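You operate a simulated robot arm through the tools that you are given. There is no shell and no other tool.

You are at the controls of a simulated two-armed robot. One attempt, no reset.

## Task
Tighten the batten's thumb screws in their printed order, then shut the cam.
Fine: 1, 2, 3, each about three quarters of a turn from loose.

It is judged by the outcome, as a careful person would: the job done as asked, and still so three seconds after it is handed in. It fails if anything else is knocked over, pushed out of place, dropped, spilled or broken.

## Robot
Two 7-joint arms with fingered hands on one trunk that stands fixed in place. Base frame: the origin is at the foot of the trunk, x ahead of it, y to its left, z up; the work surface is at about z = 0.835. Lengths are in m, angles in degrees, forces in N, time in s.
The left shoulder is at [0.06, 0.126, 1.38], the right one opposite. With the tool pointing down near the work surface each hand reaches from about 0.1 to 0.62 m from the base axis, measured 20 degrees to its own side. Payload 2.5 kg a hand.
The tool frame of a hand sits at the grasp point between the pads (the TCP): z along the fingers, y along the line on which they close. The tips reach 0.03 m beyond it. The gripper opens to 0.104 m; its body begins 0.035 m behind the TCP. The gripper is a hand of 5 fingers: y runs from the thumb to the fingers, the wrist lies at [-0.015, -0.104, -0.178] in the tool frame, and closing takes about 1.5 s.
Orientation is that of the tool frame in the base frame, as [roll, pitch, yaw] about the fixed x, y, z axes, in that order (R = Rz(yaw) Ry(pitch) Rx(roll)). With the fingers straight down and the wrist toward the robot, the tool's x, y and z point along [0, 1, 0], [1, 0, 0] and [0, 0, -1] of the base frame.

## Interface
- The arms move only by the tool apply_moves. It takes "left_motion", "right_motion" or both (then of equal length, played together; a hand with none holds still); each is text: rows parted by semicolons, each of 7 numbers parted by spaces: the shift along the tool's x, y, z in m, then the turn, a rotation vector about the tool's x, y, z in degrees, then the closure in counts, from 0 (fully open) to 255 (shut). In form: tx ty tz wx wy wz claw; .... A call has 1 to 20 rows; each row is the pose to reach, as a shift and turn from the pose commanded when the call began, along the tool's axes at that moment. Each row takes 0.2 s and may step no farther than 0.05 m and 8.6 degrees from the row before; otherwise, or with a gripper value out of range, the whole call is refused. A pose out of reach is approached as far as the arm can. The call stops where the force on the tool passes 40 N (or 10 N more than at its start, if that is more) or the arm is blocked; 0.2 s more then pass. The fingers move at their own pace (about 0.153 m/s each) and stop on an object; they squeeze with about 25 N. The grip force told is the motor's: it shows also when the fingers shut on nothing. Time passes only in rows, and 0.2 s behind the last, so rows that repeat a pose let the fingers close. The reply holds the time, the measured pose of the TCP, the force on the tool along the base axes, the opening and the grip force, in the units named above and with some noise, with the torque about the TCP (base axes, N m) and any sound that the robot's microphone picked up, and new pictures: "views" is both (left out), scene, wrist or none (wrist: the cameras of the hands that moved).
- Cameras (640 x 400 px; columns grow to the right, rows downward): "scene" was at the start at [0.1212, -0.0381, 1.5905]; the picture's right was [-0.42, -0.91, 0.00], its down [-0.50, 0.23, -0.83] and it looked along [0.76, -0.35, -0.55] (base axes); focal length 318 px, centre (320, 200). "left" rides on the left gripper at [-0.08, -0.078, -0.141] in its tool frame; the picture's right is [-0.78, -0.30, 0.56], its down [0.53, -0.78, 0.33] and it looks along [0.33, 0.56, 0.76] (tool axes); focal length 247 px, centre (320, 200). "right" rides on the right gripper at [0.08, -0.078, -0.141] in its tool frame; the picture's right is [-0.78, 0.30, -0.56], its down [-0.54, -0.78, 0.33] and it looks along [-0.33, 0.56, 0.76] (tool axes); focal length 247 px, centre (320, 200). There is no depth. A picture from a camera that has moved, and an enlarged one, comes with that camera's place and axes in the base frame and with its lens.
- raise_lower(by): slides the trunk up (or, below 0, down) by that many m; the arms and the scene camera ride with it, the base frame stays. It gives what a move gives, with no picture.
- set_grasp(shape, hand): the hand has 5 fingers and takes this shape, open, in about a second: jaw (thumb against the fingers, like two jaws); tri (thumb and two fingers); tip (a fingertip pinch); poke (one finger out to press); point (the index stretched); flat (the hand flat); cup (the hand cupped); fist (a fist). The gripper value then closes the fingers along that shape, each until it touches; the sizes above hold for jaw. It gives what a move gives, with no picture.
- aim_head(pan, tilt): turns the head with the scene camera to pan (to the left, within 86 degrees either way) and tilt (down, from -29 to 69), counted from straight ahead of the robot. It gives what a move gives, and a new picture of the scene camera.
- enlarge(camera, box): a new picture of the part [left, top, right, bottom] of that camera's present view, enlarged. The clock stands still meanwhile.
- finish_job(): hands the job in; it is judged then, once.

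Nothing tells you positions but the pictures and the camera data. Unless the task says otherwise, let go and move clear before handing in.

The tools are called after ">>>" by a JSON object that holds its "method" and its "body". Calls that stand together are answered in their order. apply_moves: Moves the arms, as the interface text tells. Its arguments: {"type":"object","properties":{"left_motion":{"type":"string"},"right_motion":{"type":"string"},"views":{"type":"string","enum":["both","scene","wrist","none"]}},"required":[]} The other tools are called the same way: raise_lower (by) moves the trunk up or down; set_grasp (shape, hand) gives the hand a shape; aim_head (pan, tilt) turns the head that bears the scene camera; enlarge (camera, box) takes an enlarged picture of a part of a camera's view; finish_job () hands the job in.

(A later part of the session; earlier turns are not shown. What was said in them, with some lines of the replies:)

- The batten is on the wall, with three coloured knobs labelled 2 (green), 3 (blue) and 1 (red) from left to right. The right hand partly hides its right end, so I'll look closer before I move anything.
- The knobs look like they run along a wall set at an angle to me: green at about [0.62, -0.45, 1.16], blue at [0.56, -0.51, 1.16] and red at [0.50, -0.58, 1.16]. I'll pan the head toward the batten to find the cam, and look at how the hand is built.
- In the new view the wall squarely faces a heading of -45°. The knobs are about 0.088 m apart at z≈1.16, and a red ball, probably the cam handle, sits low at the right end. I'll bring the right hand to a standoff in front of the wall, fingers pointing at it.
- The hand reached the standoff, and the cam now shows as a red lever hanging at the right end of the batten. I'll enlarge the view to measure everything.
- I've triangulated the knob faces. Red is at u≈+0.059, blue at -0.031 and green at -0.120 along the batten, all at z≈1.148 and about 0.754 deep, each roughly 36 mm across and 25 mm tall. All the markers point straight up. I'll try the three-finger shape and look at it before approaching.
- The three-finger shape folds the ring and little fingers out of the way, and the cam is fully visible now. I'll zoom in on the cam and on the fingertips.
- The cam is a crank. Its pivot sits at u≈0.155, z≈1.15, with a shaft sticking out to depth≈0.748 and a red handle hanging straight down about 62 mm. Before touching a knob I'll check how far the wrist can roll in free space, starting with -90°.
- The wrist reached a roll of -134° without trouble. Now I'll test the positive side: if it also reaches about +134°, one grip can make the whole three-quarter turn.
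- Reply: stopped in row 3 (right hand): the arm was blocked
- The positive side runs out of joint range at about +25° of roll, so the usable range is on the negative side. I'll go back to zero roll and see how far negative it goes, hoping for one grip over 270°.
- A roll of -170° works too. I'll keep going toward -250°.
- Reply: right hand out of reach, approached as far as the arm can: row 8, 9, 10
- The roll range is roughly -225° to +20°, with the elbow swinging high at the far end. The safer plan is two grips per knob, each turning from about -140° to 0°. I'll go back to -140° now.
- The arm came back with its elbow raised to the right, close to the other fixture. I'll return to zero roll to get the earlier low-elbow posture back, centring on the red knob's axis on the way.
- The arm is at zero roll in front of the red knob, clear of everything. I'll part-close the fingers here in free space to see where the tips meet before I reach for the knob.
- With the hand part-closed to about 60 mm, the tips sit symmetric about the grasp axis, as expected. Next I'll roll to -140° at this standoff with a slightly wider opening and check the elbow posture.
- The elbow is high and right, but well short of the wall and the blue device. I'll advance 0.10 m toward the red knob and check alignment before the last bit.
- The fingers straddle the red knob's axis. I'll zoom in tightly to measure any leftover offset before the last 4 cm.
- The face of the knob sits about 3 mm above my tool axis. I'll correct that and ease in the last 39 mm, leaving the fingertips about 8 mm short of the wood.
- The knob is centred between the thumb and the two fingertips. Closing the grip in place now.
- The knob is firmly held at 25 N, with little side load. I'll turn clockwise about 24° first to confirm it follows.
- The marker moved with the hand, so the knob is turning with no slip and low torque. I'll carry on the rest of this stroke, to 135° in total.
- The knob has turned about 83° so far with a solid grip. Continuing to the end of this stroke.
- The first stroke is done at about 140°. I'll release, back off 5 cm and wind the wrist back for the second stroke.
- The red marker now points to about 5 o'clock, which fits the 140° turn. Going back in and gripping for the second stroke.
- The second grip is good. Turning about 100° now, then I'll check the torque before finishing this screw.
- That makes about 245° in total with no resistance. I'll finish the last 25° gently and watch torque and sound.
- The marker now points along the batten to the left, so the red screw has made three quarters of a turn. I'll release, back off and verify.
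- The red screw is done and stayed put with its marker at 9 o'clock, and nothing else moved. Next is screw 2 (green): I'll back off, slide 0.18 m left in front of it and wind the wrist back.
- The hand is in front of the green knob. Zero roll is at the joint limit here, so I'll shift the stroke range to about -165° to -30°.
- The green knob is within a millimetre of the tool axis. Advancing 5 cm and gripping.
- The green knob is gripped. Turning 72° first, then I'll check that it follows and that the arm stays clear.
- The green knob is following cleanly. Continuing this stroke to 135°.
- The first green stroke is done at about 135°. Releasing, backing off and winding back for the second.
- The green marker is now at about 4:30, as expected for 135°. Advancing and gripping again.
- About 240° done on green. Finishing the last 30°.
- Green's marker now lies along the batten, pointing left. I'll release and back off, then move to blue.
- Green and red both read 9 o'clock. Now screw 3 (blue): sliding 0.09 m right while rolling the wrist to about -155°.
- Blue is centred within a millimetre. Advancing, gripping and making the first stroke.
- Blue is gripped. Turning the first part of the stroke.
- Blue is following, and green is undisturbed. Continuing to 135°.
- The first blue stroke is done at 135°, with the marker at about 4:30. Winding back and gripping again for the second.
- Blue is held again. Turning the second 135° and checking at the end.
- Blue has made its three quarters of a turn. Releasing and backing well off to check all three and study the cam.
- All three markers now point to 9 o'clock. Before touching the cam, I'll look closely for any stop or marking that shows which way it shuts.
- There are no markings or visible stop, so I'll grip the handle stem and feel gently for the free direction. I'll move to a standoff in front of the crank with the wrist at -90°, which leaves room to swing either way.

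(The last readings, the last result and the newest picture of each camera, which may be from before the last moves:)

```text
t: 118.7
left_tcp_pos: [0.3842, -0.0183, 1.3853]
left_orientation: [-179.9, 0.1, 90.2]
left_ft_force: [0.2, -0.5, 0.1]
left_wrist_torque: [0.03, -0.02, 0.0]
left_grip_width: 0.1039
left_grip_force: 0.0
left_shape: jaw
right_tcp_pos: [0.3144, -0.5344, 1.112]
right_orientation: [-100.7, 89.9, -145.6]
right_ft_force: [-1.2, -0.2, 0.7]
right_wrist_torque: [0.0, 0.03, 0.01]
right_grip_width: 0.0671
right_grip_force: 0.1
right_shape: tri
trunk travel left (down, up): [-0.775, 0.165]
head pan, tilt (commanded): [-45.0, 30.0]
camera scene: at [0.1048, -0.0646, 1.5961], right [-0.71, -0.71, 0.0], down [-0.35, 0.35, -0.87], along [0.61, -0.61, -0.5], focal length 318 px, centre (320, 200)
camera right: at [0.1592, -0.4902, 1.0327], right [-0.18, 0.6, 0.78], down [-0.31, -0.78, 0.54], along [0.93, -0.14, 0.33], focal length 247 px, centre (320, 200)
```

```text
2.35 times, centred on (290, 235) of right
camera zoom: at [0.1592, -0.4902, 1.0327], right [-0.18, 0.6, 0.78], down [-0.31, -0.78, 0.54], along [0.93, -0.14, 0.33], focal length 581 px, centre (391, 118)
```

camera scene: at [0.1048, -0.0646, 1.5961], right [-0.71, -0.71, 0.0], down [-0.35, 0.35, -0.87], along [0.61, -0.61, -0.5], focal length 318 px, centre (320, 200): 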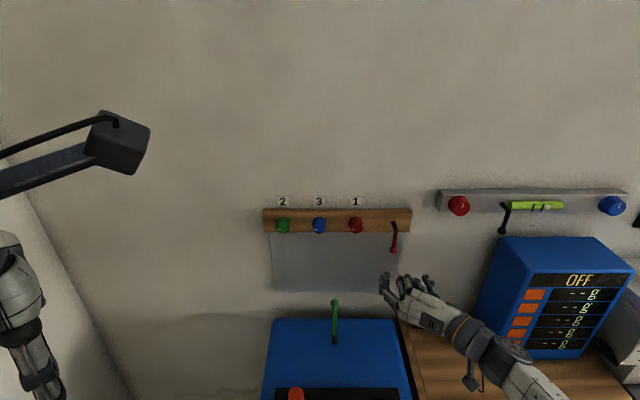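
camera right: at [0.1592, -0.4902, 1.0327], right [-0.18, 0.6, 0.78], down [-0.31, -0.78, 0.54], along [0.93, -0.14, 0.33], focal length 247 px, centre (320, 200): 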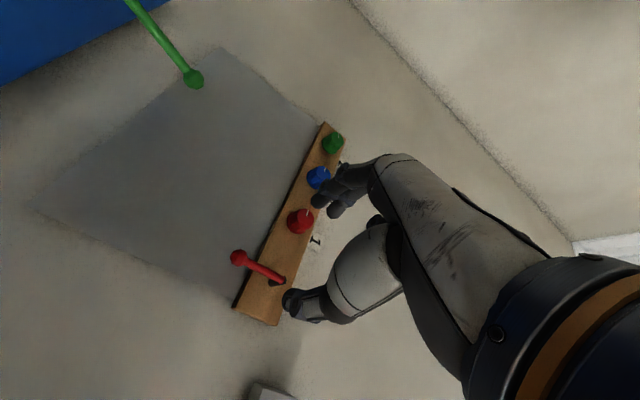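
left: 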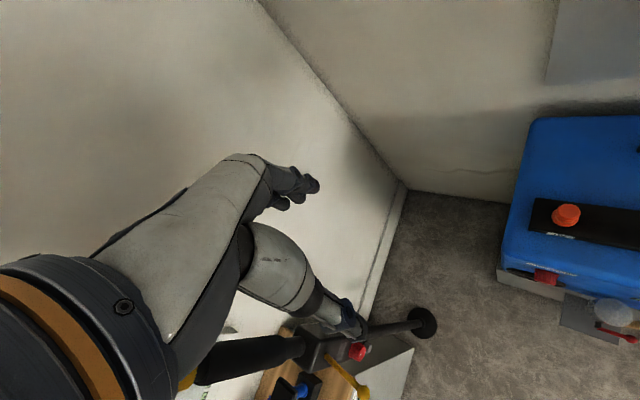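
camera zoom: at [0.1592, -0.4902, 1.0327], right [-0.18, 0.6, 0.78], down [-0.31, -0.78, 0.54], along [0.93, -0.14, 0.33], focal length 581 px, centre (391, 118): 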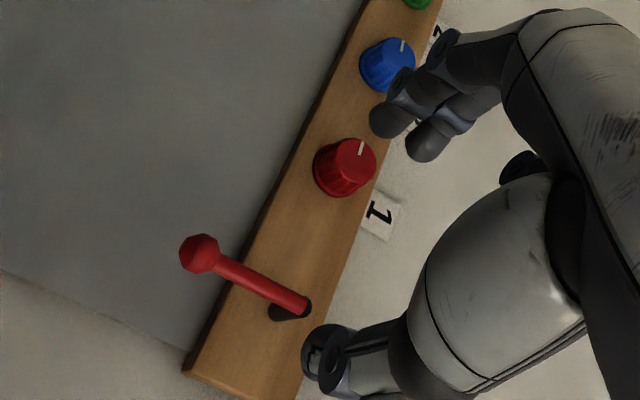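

The geometry agrees: pivot at u≈0.155, z≈1.150, and handle ball at z≈1.088. Advancing most of the way toward the stem, then checking clearances.

>>> {"method": "apply_moves", "body": {"right_motion": "0 0.0005 0.02 0 0 0 100; 0 0.0005 0.04 0 0 0 100; 0 0.0005 0.06 0 0 0 100; 0 0.0005 0.08 0 0 0 100; 0 0.0005 0.095 0 0 0 100; 0 0.0005 0.095 0 0 0 100", "views": "both"}}

>>> {"method": "enlarge", "body": {"camera": "right", "box": [200, 150, 380, 320]}}

>>> {"method": "enlarge", "body": {"camera": "scene", "box": [330, 190, 640, 390]}}

```text
t: 120.1
left_tcp_pos: [0.3827, -0.018, 1.3845]
left_orientation: [-179.9, 0.1, 90.1]
left_ft_force: [-0.5, -0.5, -0.6]
left_wrist_torque: [-0.01, 0.01, 0.0]
left_grip_width: 0.1036
left_grip_force: 0.1
left_shape: jaw
right_tcp_pos: [0.3814, -0.6022, 1.1142]
right_orientation: [155.5, 89.9, 110.5]
right_ft_force: [0.4, 0.5, 0.2]
right_wrist_torque: [-0.01, -0.01, 0.02]
right_grip_width: 0.0638
right_grip_force: 0.0
right_shape: tri
trunk travel left (down, up): [-0.775, 0.165]
head pan, tilt (commanded): [-45.0, 30.0]
camera scene: at [0.1045, -0.0646, 1.5962], right [-0.71, -0.71, 0.0], down [-0.35, 0.35, -0.87], along [0.61, -0.61, -0.5], focal length 318 px, centre (320, 200)
camera right: at [0.2265, -0.5572, 1.033], right [-0.18, 0.6, 0.78], down [-0.31, -0.79, 0.53], along [0.93, -0.14, 0.33], focal length 247 px, centre (320, 200)
```

scene: 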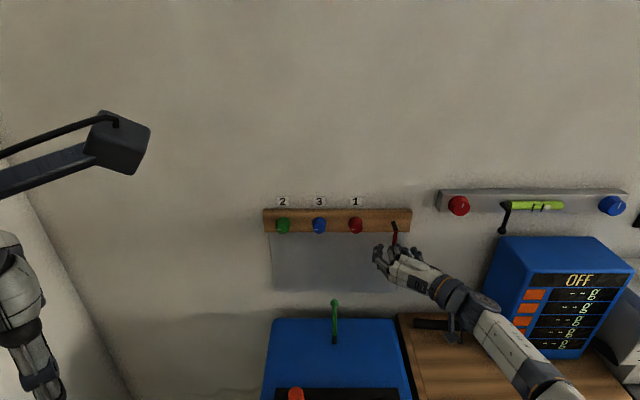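
right: 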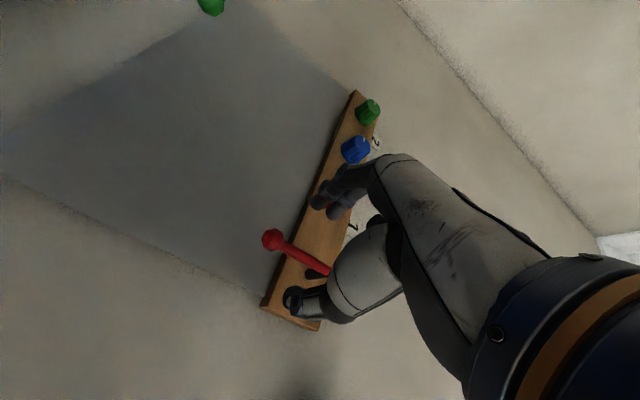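

```text
2.35 times, centred on (290, 235) of right
camera zoom: at [0.2265, -0.5572, 1.033], right [-0.18, 0.6, 0.78], down [-0.31, -0.79, 0.53], along [0.93, -0.14, 0.33], focal length 581 px, centre (391, 118)
```

zoom: 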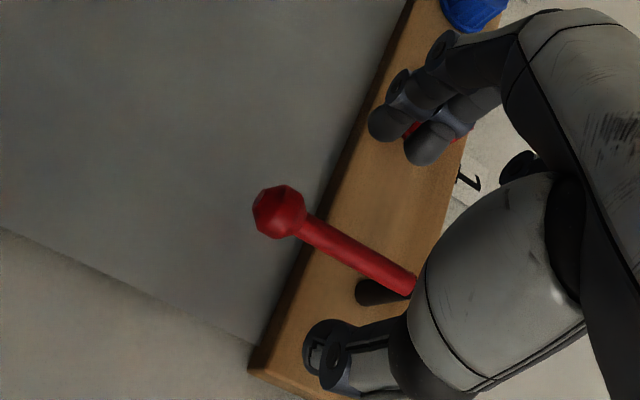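

```text
2.00 times, centred on (485, 290) of scene
camera zoom: at [0.1045, -0.0646, 1.5962], right [-0.71, -0.71, 0.0], down [-0.35, 0.35, -0.87], along [0.61, -0.61, -0.5], focal length 636 px, centre (-10, 20)
```

zoom: 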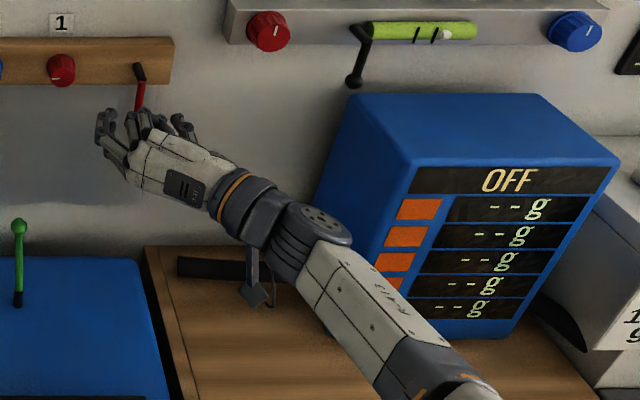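

The wrist and forearm clear the blue device by roughly 10 cm, and the stem lies between thumb and fingers. Moving in the last 4 cm and closing on it.

>>> {"method": "apply_moves", "body": {"right_motion": "0 0 0.01 0 0 0 100; 0 0 0.02 0 0 0 100; 0 0 0.03 0 0 0 100; 0 0 0.041 0 0 0 100; 0 0 0.041 0 0 0 100", "views": "none"}}

>>> {"method": "enlarge", "body": {"camera": "right", "box": [240, 150, 390, 300]}}

>>> {"method": "enlarge", "body": {"camera": "scene", "box": [340, 200, 440, 280]}}

```text
t: 121.3
left_tcp_pos: [0.3828, -0.018, 1.3849]
left_orientation: [180.0, 0.1, 90.2]
left_ft_force: [0.5, 0.0, 0.8]
left_wrist_torque: [0.04, 0.02, -0.01]
left_grip_width: 0.1037
left_grip_force: 0.1
left_shape: jaw
right_tcp_pos: [0.41, -0.6302, 1.1126]
right_orientation: [-133.8, 90.0, -178.7]
right_ft_force: [0.2, -1.1, -0.1]
right_wrist_torque: [-0.02, 0.0, -0.01]
right_grip_width: 0.0637
right_grip_force: 0.2
right_shape: tri
trunk travel left (down, up): [-0.775, 0.165]
head pan, tilt (commanded): [-45.0, 30.0]
```

```text
2.67 times, centred on (315, 225) of right
camera zoom: at [0.2556, -0.5861, 1.0324], right [-0.18, 0.6, 0.78], down [-0.31, -0.79, 0.53], along [0.93, -0.14, 0.33], focal length 659 px, centre (333, 133)
```

zoom: 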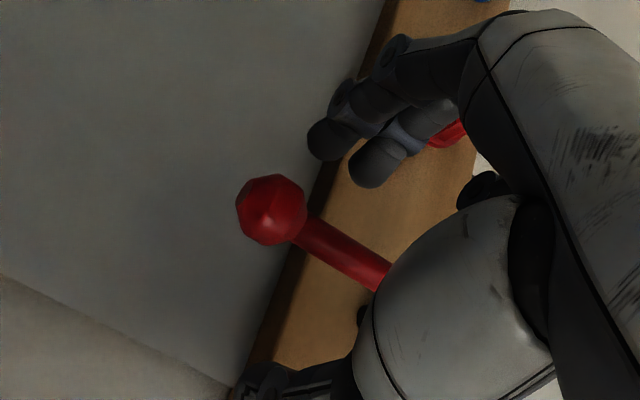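

```text
5.00 times, centred on (390, 240) of scene
camera zoom: at [0.1045, -0.0646, 1.5962], right [-0.71, -0.71, 0.0], down [-0.35, 0.35, -0.87], along [0.61, -0.61, -0.5], focal length 1590 px, centre (-30, 0)
```

zoom: 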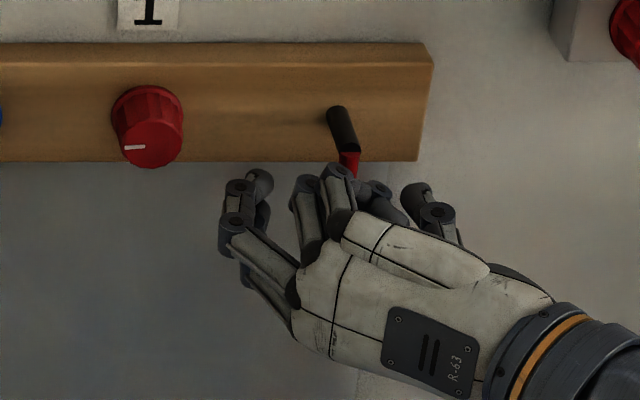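

The stem lies between the fingers and nothing is touching. Closing on it now.

>>> {"method": "apply_moves", "body": {"right_motion": "0 0 0 0 0 0 150; 0 0 0 0 0 0 200; 0 0 0 0 0 0 255; 0 0 0 0 0 0 255; 0 0 0 0 0 0 255; 0 0 0 0 0 0 255; 0 0 0 0 0 0 255; 0 0 0 0 0 0 255", "views": "none"}}

>>> {"method": "enlarge", "body": {"camera": "right", "box": [240, 150, 390, 300]}}

>>> {"method": "enlarge", "body": {"camera": "scene", "box": [340, 200, 440, 280]}}

```text
t: 123.1
left_tcp_pos: [0.3853, -0.0182, 1.3846]
left_orientation: [179.9, 0.0, 90.0]
left_ft_force: [0.2, 0.3, 0.7]
left_wrist_torque: [-0.02, -0.02, 0.01]
left_grip_width: 0.1037
left_grip_force: 0.0
left_shape: jaw
right_tcp_pos: [0.4112, -0.6306, 1.112]
right_orientation: [164.5, 89.8, 119.5]
right_ft_force: [4.5, -7.2, 2.1]
right_wrist_torque: [0.01, -0.08, -0.04]
right_grip_width: 0.0
right_grip_force: 25.0
right_shape: tri
trunk travel left (down, up): [-0.775, 0.165]
head pan, tilt (commanded): [-45.0, 30.0]
```

```text
2.67 times, centred on (315, 225) of right
camera zoom: at [0.2561, -0.5869, 1.0321], right [-0.18, 0.6, 0.78], down [-0.31, -0.79, 0.53], along [0.93, -0.15, 0.33], focal length 659 px, centre (333, 133)
```

zoom: 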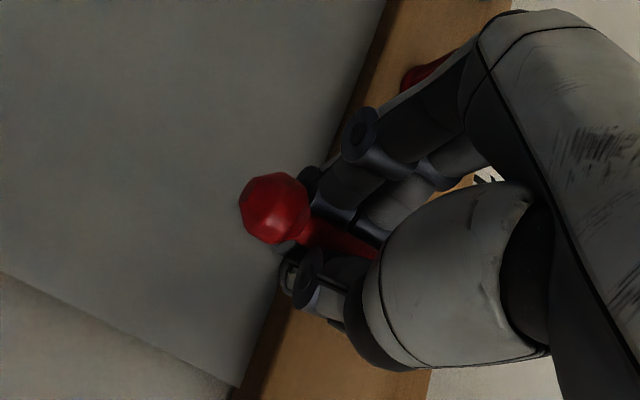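

```text
5.00 times, centred on (390, 240) of scene
camera zoom: at [0.1053, -0.0657, 1.5961], right [-0.71, -0.71, 0.0], down [-0.35, 0.35, -0.87], along [0.61, -0.61, -0.5], focal length 1590 px, centre (-30, 0)
```

zoom: 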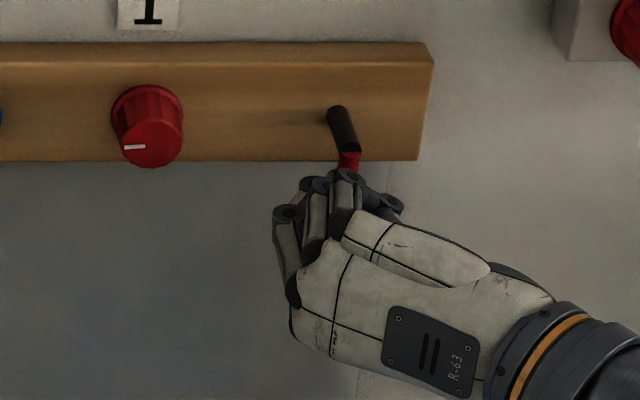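

The fingers are closed around the stem just above the ball. I'll try a small clockwise swing about the pivot, 6° toward the batten, and feel whether it moves freely.

>>> {"method": "apply_moves", "body": {"right_motion": "-0.0001 0.002 0 0 0 3 255; -0.0002 0.004 0 0 0 6 255; -0.0002 0.004 0 0 0 6 255", "views": "none"}}

>>> {"method": "enlarge", "body": {"camera": "right", "box": [240, 150, 390, 300]}}

>>> {"method": "enlarge", "body": {"camera": "scene", "box": [340, 200, 440, 280]}}

```text
t: 123.9
left_tcp_pos: [0.384, -0.0191, 1.3845]
left_orientation: [-180.0, 0.0, 90.1]
left_ft_force: [0.2, -0.3, -0.3]
left_wrist_torque: [0.03, -0.01, -0.05]
left_grip_width: 0.1038
left_grip_force: 0.1
left_shape: jaw
right_tcp_pos: [0.4147, -0.6285, 1.1127]
right_orientation: [90.0, 83.9, 44.9]
right_ft_force: [5.4, -9.4, 3.7]
right_wrist_torque: [-0.05, -0.1, -0.01]
right_grip_width: 0.0
right_grip_force: 24.8
right_shape: tri
trunk travel left (down, up): [-0.775, 0.165]
head pan, tilt (commanded): [-45.0, 30.0]
```

```text
2.67 times, centred on (315, 225) of right
camera zoom: at [0.2652, -0.5776, 1.0243], right [-0.24, 0.54, 0.8], down [-0.35, -0.82, 0.45], along [0.9, -0.17, 0.39], focal length 659 px, centre (333, 133)
```

zoom: 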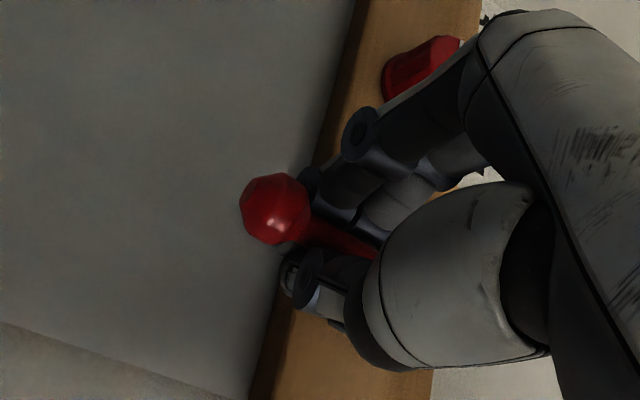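

```text
5.00 times, centred on (390, 240) of scene
camera zoom: at [0.1053, -0.0659, 1.5961], right [-0.71, -0.71, 0.0], down [-0.35, 0.35, -0.87], along [0.61, -0.61, -0.5], focal length 1590 px, centre (-30, 0)
```

zoom: 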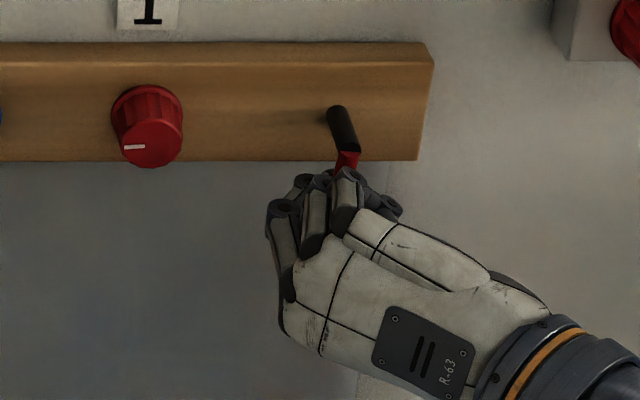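

The handle followed freely clockwise. To be sure of the closing direction, I'll go back and gently test 6° past vertical the other way.

>>> {"method": "apply_moves", "body": {"right_motion": "-0.0001 -0.002 0 0 0 -3 255; -0.0002 -0.004 0 0 0 -6 255; -0.0003 -0.005 0 0 0 -7.5 255; -0.0005 -0.0059 0 0 0 -9 255; -0.0006 -0.0069 0 0 0 -10.5 255; -0.0008 -0.0079 0 0 0 -12 255", "views": "none"}}

>>> {"method": "enlarge", "body": {"camera": "right", "box": [240, 150, 390, 300]}}

>>> {"method": "enlarge", "body": {"camera": "scene", "box": [340, 200, 440, 280]}}

```text
t: 125.3
left_tcp_pos: [0.3867, -0.0183, 1.3849]
left_orientation: [-180.0, 0.1, 90.1]
left_ft_force: [-0.3, -0.1, 0.0]
left_wrist_torque: [-0.01, 0.01, 0.02]
left_grip_width: 0.1038
left_grip_force: 0.0
left_shape: jaw
right_tcp_pos: [0.4106, -0.631, 1.1123]
right_orientation: [-89.7, 83.9, -134.5]
right_ft_force: [12.9, -4.8, 4.2]
right_wrist_torque: [0.07, -0.14, 0.04]
right_grip_width: 0.0002
right_grip_force: 25.0
right_shape: tri
trunk travel left (down, up): [-0.775, 0.165]
head pan, tilt (commanded): [-45.0, 30.0]
```

```text
2.67 times, centred on (315, 225) of right
camera zoom: at [0.2493, -0.5937, 1.0409], right [-0.13, 0.66, 0.74], down [-0.27, -0.74, 0.61], along [0.95, -0.12, 0.27], focal length 659 px, centre (333, 133)
```

zoom: 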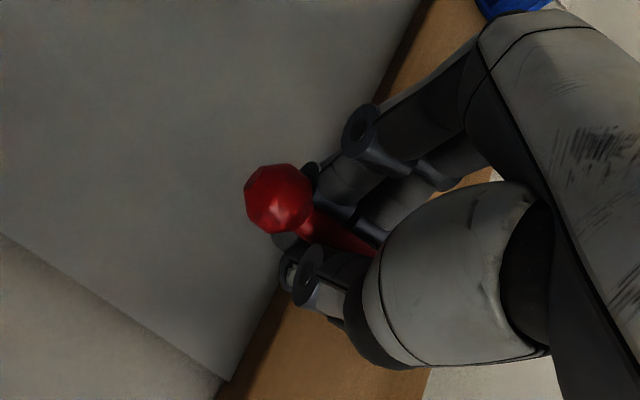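

```text
5.00 times, centred on (390, 240) of scene
camera zoom: at [0.1065, -0.0649, 1.596], right [-0.71, -0.71, 0.0], down [-0.35, 0.35, -0.87], along [0.61, -0.61, -0.5], focal length 1590 px, centre (-30, 0)
```

zoom: 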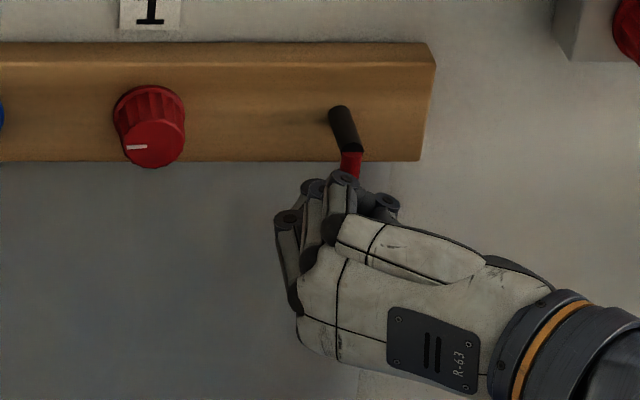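

That way is blocked right at vertical, so the cam shuts clockwise. I'll swing it clockwise about its pivot to roughly 56° and check.

>>> {"method": "apply_moves", "body": {"right_motion": "-0.0002 0.004 0 0 0 6 255; -0.001 0.0085 0 0 0 13 255; -0.0023 0.013 0 0 0 20 255; -0.0041 0.0173 0 0 0 27 255; -0.0065 0.0212 0 0 0 34 255; -0.0093 0.0249 0 0 0 41 255; -0.0126 0.0282 0 0 0 48 255; -0.0162 0.0311 0 0 0 55 255; -0.0202 0.0336 0 0 0 62 255", "views": "none"}}

>>> {"method": "enlarge", "body": {"camera": "right", "box": [240, 150, 390, 300]}}

>>> {"method": "enlarge", "body": {"camera": "scene", "box": [330, 190, 440, 280]}}

```text
t: 127.3
left_tcp_pos: [0.3842, -0.019, 1.3845]
left_orientation: [-179.9, 0.1, 90.1]
left_ft_force: [-0.8, -0.3, 0.4]
left_wrist_torque: [-0.03, 0.02, -0.01]
left_grip_width: 0.1035
left_grip_force: 0.1
left_shape: jaw
right_tcp_pos: [0.4326, -0.6093, 1.1281]
right_orientation: [90.2, 33.7, 45.1]
right_ft_force: [6.3, -14.1, 1.5]
right_wrist_torque: [-0.02, -0.05, -0.06]
right_grip_width: 0.0
right_grip_force: 24.5
right_shape: tri
trunk travel left (down, up): [-0.775, 0.165]
head pan, tilt (commanded): [-45.0, 30.0]
```

```text
2.67 times, centred on (315, 225) of right
camera zoom: at [0.3493, -0.493, 1.0187], right [-0.73, 0.05, 0.68], down [-0.38, -0.85, -0.35], along [0.56, -0.52, 0.65], focal length 659 px, centre (333, 133)
```

zoom: 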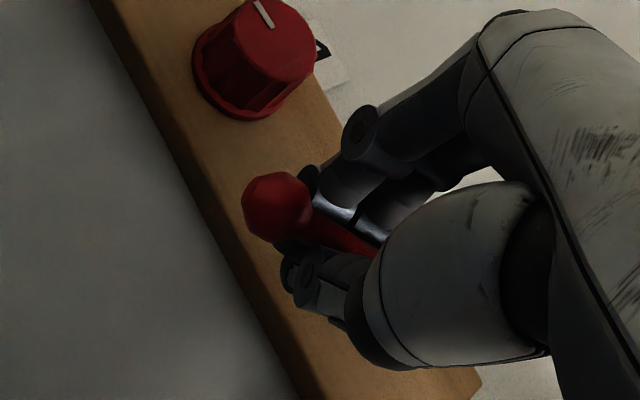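

```text
4.44 times, centred on (385, 235) of scene
camera zoom: at [0.1056, -0.0668, 1.5959], right [-0.71, -0.71, 0.0], down [-0.35, 0.35, -0.87], along [0.61, -0.61, -0.5], focal length 1413 px, centre (31, 44)
```

zoom: 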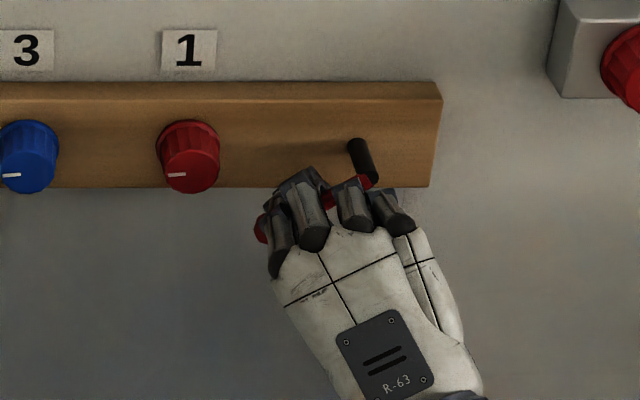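

The cam is at about 56° with modest, even resistance. Continuing toward 90° and watching for a stop or click.

>>> {"method": "apply_moves", "body": {"right_motion": "-0.0003 0.0046 0 0 0 7 255; -0.0011 0.0092 0 0 0 14 255; -0.0025 0.0136 0 0 0 21 255; -0.0044 0.0178 0 0 0 28 255; -0.0065 0.0212 0 0 0 34 255", "views": "none"}}

>>> {"method": "enlarge", "body": {"camera": "right", "box": [240, 150, 390, 300]}}

>>> {"method": "enlarge", "body": {"camera": "scene", "box": [330, 190, 440, 280]}}

```text
t: 128.5
left_tcp_pos: [0.3848, -0.02, 1.3839]
left_orientation: [-179.8, 0.0, 90.1]
left_ft_force: [-0.2, 0.3, 0.0]
left_wrist_torque: [-0.03, 0.0, 0.0]
left_grip_width: 0.1035
left_grip_force: 0.1
left_shape: jaw
right_tcp_pos: [0.4375, -0.6033, 1.1489]
right_orientation: [90.3, -0.2, 45.0]
right_ft_force: [6.2, -11.0, -1.4]
right_wrist_torque: [0.04, 0.0, -0.07]
right_grip_width: 0.0001
right_grip_force: 25.2
right_shape: tri
trunk travel left (down, up): [-0.775, 0.165]
head pan, tilt (commanded): [-45.0, 30.0]
```

```text
2.67 times, centred on (315, 225) of right
camera zoom: at [0.3945, -0.4479, 1.0714], right [-0.94, -0.16, 0.3], down [-0.14, -0.61, -0.78], along [0.3, -0.78, 0.55], focal length 659 px, centre (333, 133)
```

zoom: 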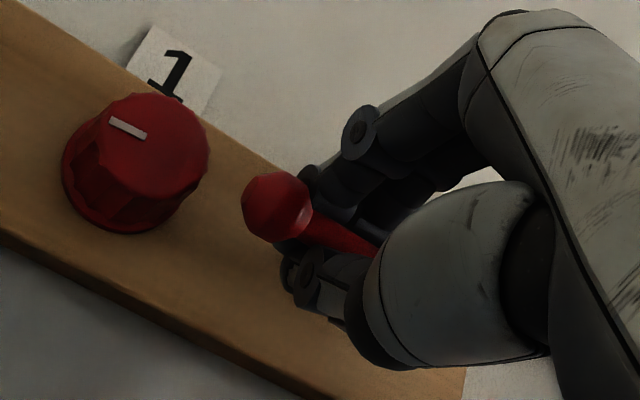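

```text
4.44 times, centred on (385, 235) of scene
camera zoom: at [0.1059, -0.0667, 1.5959], right [-0.71, -0.71, 0.0], down [-0.35, 0.35, -0.87], along [0.61, -0.61, -0.5], focal length 1413 px, centre (31, 44)
```

zoom: 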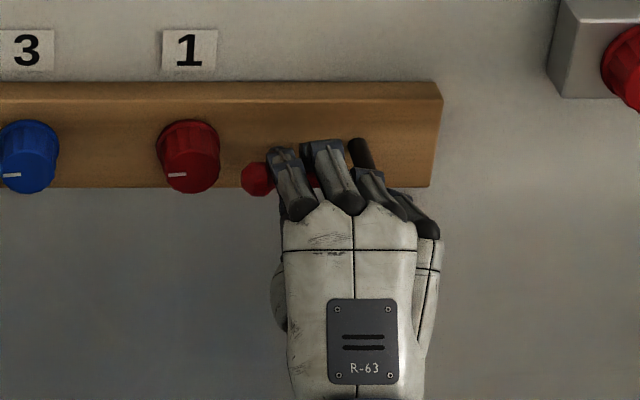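

The handle is now at 9 o'clock and still free. I'll creep further clockwise in small steps to find the closed stop.

>>> {"method": "apply_moves", "body": {"right_motion": "0 0.002 0 0 0 3 255; -0.0002 0.004 0 0 0 6 255; -0.0005 0.0059 0 0 0 9 255; -0.0008 0.0079 0 0 0 12 255; -0.0013 0.0098 0 0 0 15 255; -0.0013 0.0098 0 0 0 15 255", "views": "none"}}

>>> {"method": "enlarge", "body": {"camera": "right", "box": [240, 150, 390, 300]}}

>>> {"method": "enlarge", "body": {"camera": "scene", "box": [330, 190, 440, 280]}}

```text
t: 129.9
left_tcp_pos: [0.3865, -0.0196, 1.384]
left_orientation: [-179.9, 0.0, 90.1]
left_ft_force: [0.6, 0.1, 0.7]
left_wrist_torque: [0.01, 0.01, 0.05]
left_grip_width: 0.1035
left_grip_force: 0.0
left_shape: jaw
right_tcp_pos: [0.4387, -0.6058, 1.1536]
right_orientation: [91.0, -15.1, 44.9]
right_ft_force: [1.7, 1.1, -22.2]
right_wrist_torque: [0.09, 0.23, 0.02]
right_grip_width: 0.0002
right_grip_force: 24.6
right_shape: tri
trunk travel left (down, up): [-0.775, 0.165]
head pan, tilt (commanded): [-45.0, 30.0]
```

```text
2.67 times, centred on (315, 225) of right
camera zoom: at [0.4064, -0.4368, 1.1012], right [-0.98, -0.19, 0.09], down [0.0, -0.45, -0.89], along [0.22, -0.87, 0.44], focal length 659 px, centre (333, 133)
```

zoom: 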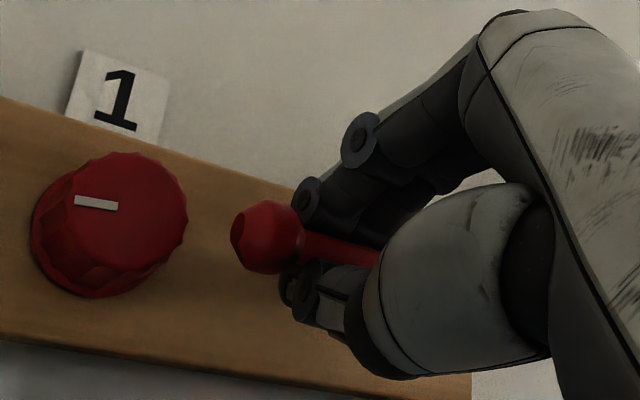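

```text
4.44 times, centred on (385, 235) of scene
camera zoom: at [0.1072, -0.0674, 1.5957], right [-0.71, -0.71, 0.0], down [-0.36, 0.36, -0.86], along [0.61, -0.61, -0.5], focal length 1413 px, centre (31, 44)
```

zoom: 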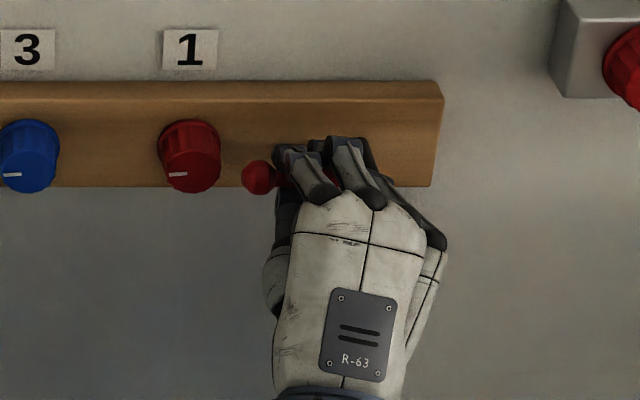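

The load rose to about 22 N with the handle at roughly 90°, so that is the closed stop. I'll ease the hand back to that position, open the fingers and back straight out.

>>> {"method": "apply_moves", "body": {"right_motion": "-0.0002 -0.0035 0 0 0 -5 255; -0.0006 -0.0066 0 0 0 -10 255; -0.0006 -0.0066 0 0 0 -10 255; -0.0006 -0.0066 0 0 0 -10 200; -0.0006 -0.0066 0 0 0 -10 150; -0.0006 -0.0066 0 0 0 -10 100; -0.0006 -0.0066 0 0 0 -10 100; -0.0006 -0.0066 0 0 0 -10 100; -0.0006 -0.0066 0 0 0 -10 100; -0.0006 -0.0066 0 0 0 -10 100", "views": "none"}}

>>> {"method": "enlarge", "body": {"camera": "right", "box": [220, 130, 400, 320]}}

>>> {"method": "enlarge", "body": {"camera": "scene", "box": [330, 190, 440, 280]}}

```text
t: 132.1
left_tcp_pos: [0.3837, -0.0193, 1.3851]
left_orientation: [-180.0, 0.0, 90.1]
left_ft_force: [0.4, -0.5, 0.1]
left_wrist_torque: [-0.05, 0.03, -0.01]
left_grip_width: 0.1034
left_grip_force: 0.1
left_shape: jaw
right_tcp_pos: [0.4372, -0.6038, 1.153]
right_orientation: [90.1, -5.1, 45.0]
right_ft_force: [0.5, 0.0, 0.2]
right_wrist_torque: [-0.01, 0.02, -0.02]
right_grip_width: 0.0629
right_grip_force: 0.0
right_shape: tri
trunk travel left (down, up): [-0.775, 0.165]
head pan, tilt (commanded): [-45.0, 30.0]
```

```text
2.11 times, centred on (310, 225) of right
camera zoom: at [0.3982, -0.4428, 1.0829], right [-0.96, -0.17, 0.23], down [-0.09, -0.56, -0.82], along [0.27, -0.81, 0.52], focal length 520 px, centre (341, 147)
```

zoom: 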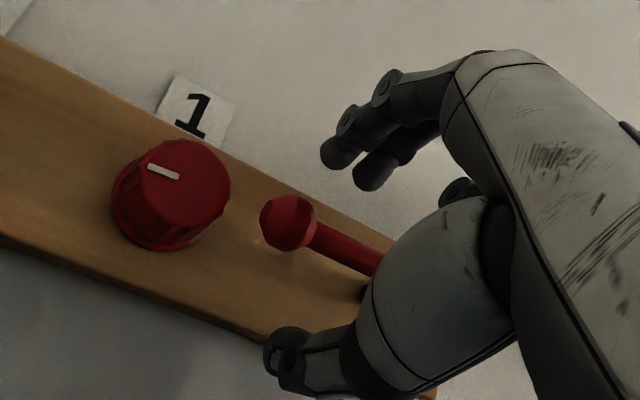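

```text
4.44 times, centred on (385, 235) of scene
camera zoom: at [0.1047, -0.0648, 1.5961], right [-0.71, -0.71, 0.0], down [-0.35, 0.35, -0.87], along [0.61, -0.61, -0.5], focal length 1413 px, centre (31, 44)
```

zoom: 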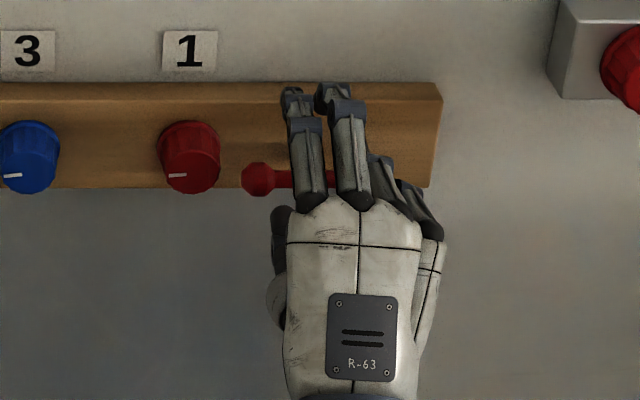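

The handle stays at 9 o'clock with the fingers open and no contact. Backing straight out now.

>>> {"method": "apply_moves", "body": {"right_motion": "0 0 -0.012 0 0 0 100; 0 0 -0.025 0 0 0 100; 0 0 -0.04 0 0 0 100; 0 0 -0.06 0 0 0 100; 0 0 -0.09 0 0 0 100; 0 0 -0.12 0 0 0 100; 0 0 -0.15 0 0 0 100; 0 0 -0.18 0 0 0 100; 0 -0.03 -0.2 0 0 0 100; 0 -0.05 -0.2 0 0 0 100", "views": "both"}}

>>> {"method": "enlarge", "body": {"camera": "scene", "box": [255, 190, 425, 296]}}

>>> {"method": "enlarge", "body": {"camera": "scene", "box": [340, 195, 430, 255]}}

```text
t: 134.3
left_tcp_pos: [0.3842, -0.0196, 1.385]
left_orientation: [179.9, 0.1, 90.2]
left_ft_force: [0.5, -0.5, 0.8]
left_wrist_torque: [0.02, 0.01, 0.01]
left_grip_width: 0.1037
left_grip_force: 0.1
left_shape: jaw
right_tcp_pos: [0.2999, -0.4593, 1.1048]
right_orientation: [90.1, -5.0, 45.2]
right_ft_force: [-1.0, 0.3, -0.4]
right_wrist_torque: [-0.03, 0.02, -0.06]
right_grip_width: 0.0632
right_grip_force: 0.2
right_shape: tri
trunk travel left (down, up): [-0.775, 0.165]
head pan, tilt (commanded): [-45.0, 30.0]
camera scene: at [0.1048, -0.0648, 1.5961], right [-0.71, -0.71, 0.0], down [-0.35, 0.35, -0.87], along [0.61, -0.61, -0.5], focal length 318 px, centre (320, 200)
camera right: at [0.2603, -0.2985, 1.0338], right [-0.96, -0.17, 0.23], down [-0.09, -0.56, -0.82], along [0.27, -0.81, 0.52], focal length 247 px, centre (320, 200)
```

scene: 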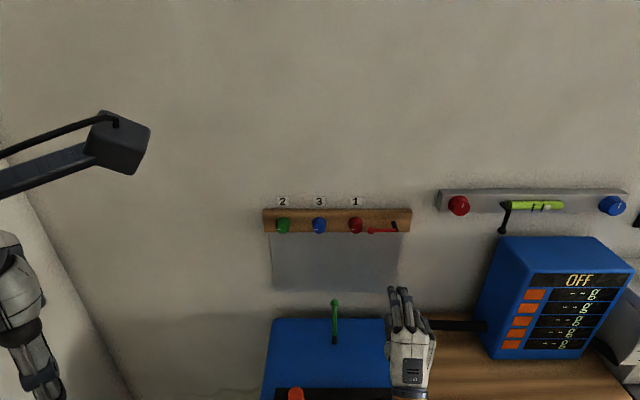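
right: 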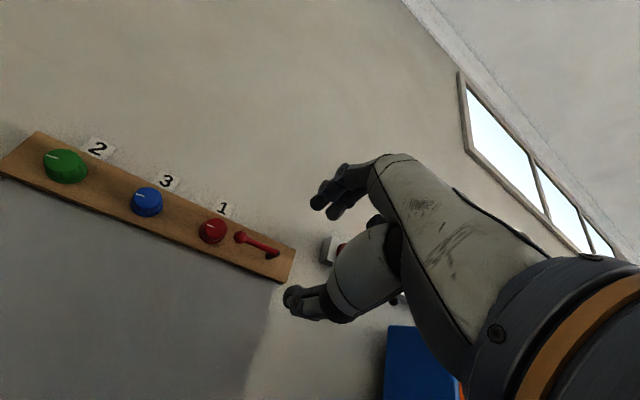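

```text
3.76 times, centred on (340, 243) of scene
camera zoom: at [0.1048, -0.0648, 1.5961], right [-0.71, -0.71, 0.0], down [-0.35, 0.35, -0.87], along [0.61, -0.61, -0.5], focal length 1197 px, centre (245, 38)
```

zoom: 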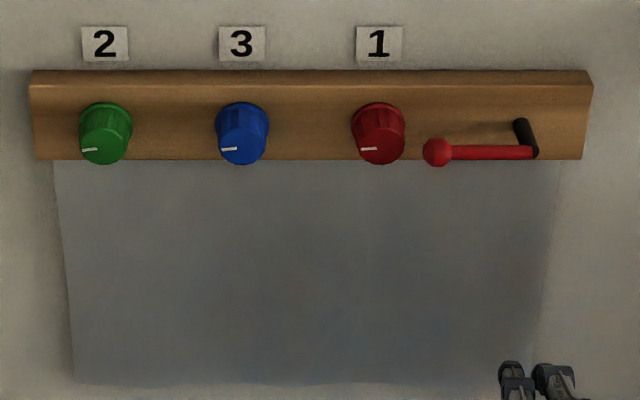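

```text
6.67 times, centred on (385, 225) of scene
camera zoom: at [0.1048, -0.0648, 1.5961], right [-0.71, -0.71, 0.0], down [-0.35, 0.35, -0.87], along [0.61, -0.61, -0.5], focal length 2120 px, centre (-113, 33)
```

zoom: 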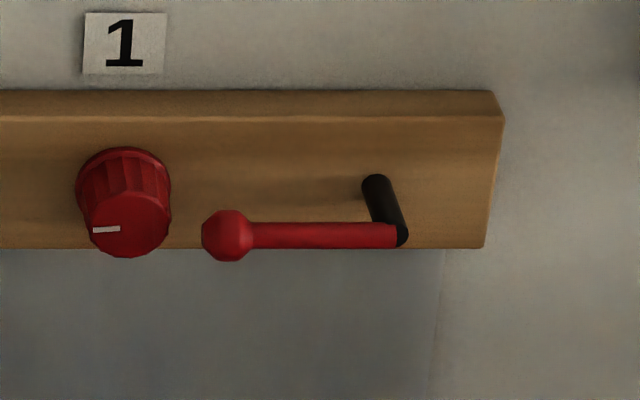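

All three screws show a three-quarter turn clockwise, done in the order 1, 2, 3. The cam handle rests flat at its closed stop, the hand is clear, and the surroundings look undisturbed. Handing in.

>>> {"method": "finish_job", "body": {}}

```text
The job is handed in.
```

I tightened the thumb screws in printed order (1 red, 2 green, 3 blue), then shut the cam and handed the job in.

- **Screws:** each got about 270° clockwise from loose, done in two grips. All three markers went from straight up to 9 o'clock and stayed there after I let go. I felt no hard stop at the end of any turn, so I went by the angle, not by feel.
- **Cam:** nothing marks its closing direction, so I tested both ways. Anticlockwise was blocked with the handle hanging straight down. Clockwise it swung about 90° to a firm stop. The handle now lies flat along the batten, pointing at screw 1, and stayed there after release.
- **Surroundings:** the right hand is backed clear. In the last pictures nothing else looked moved or knocked over.
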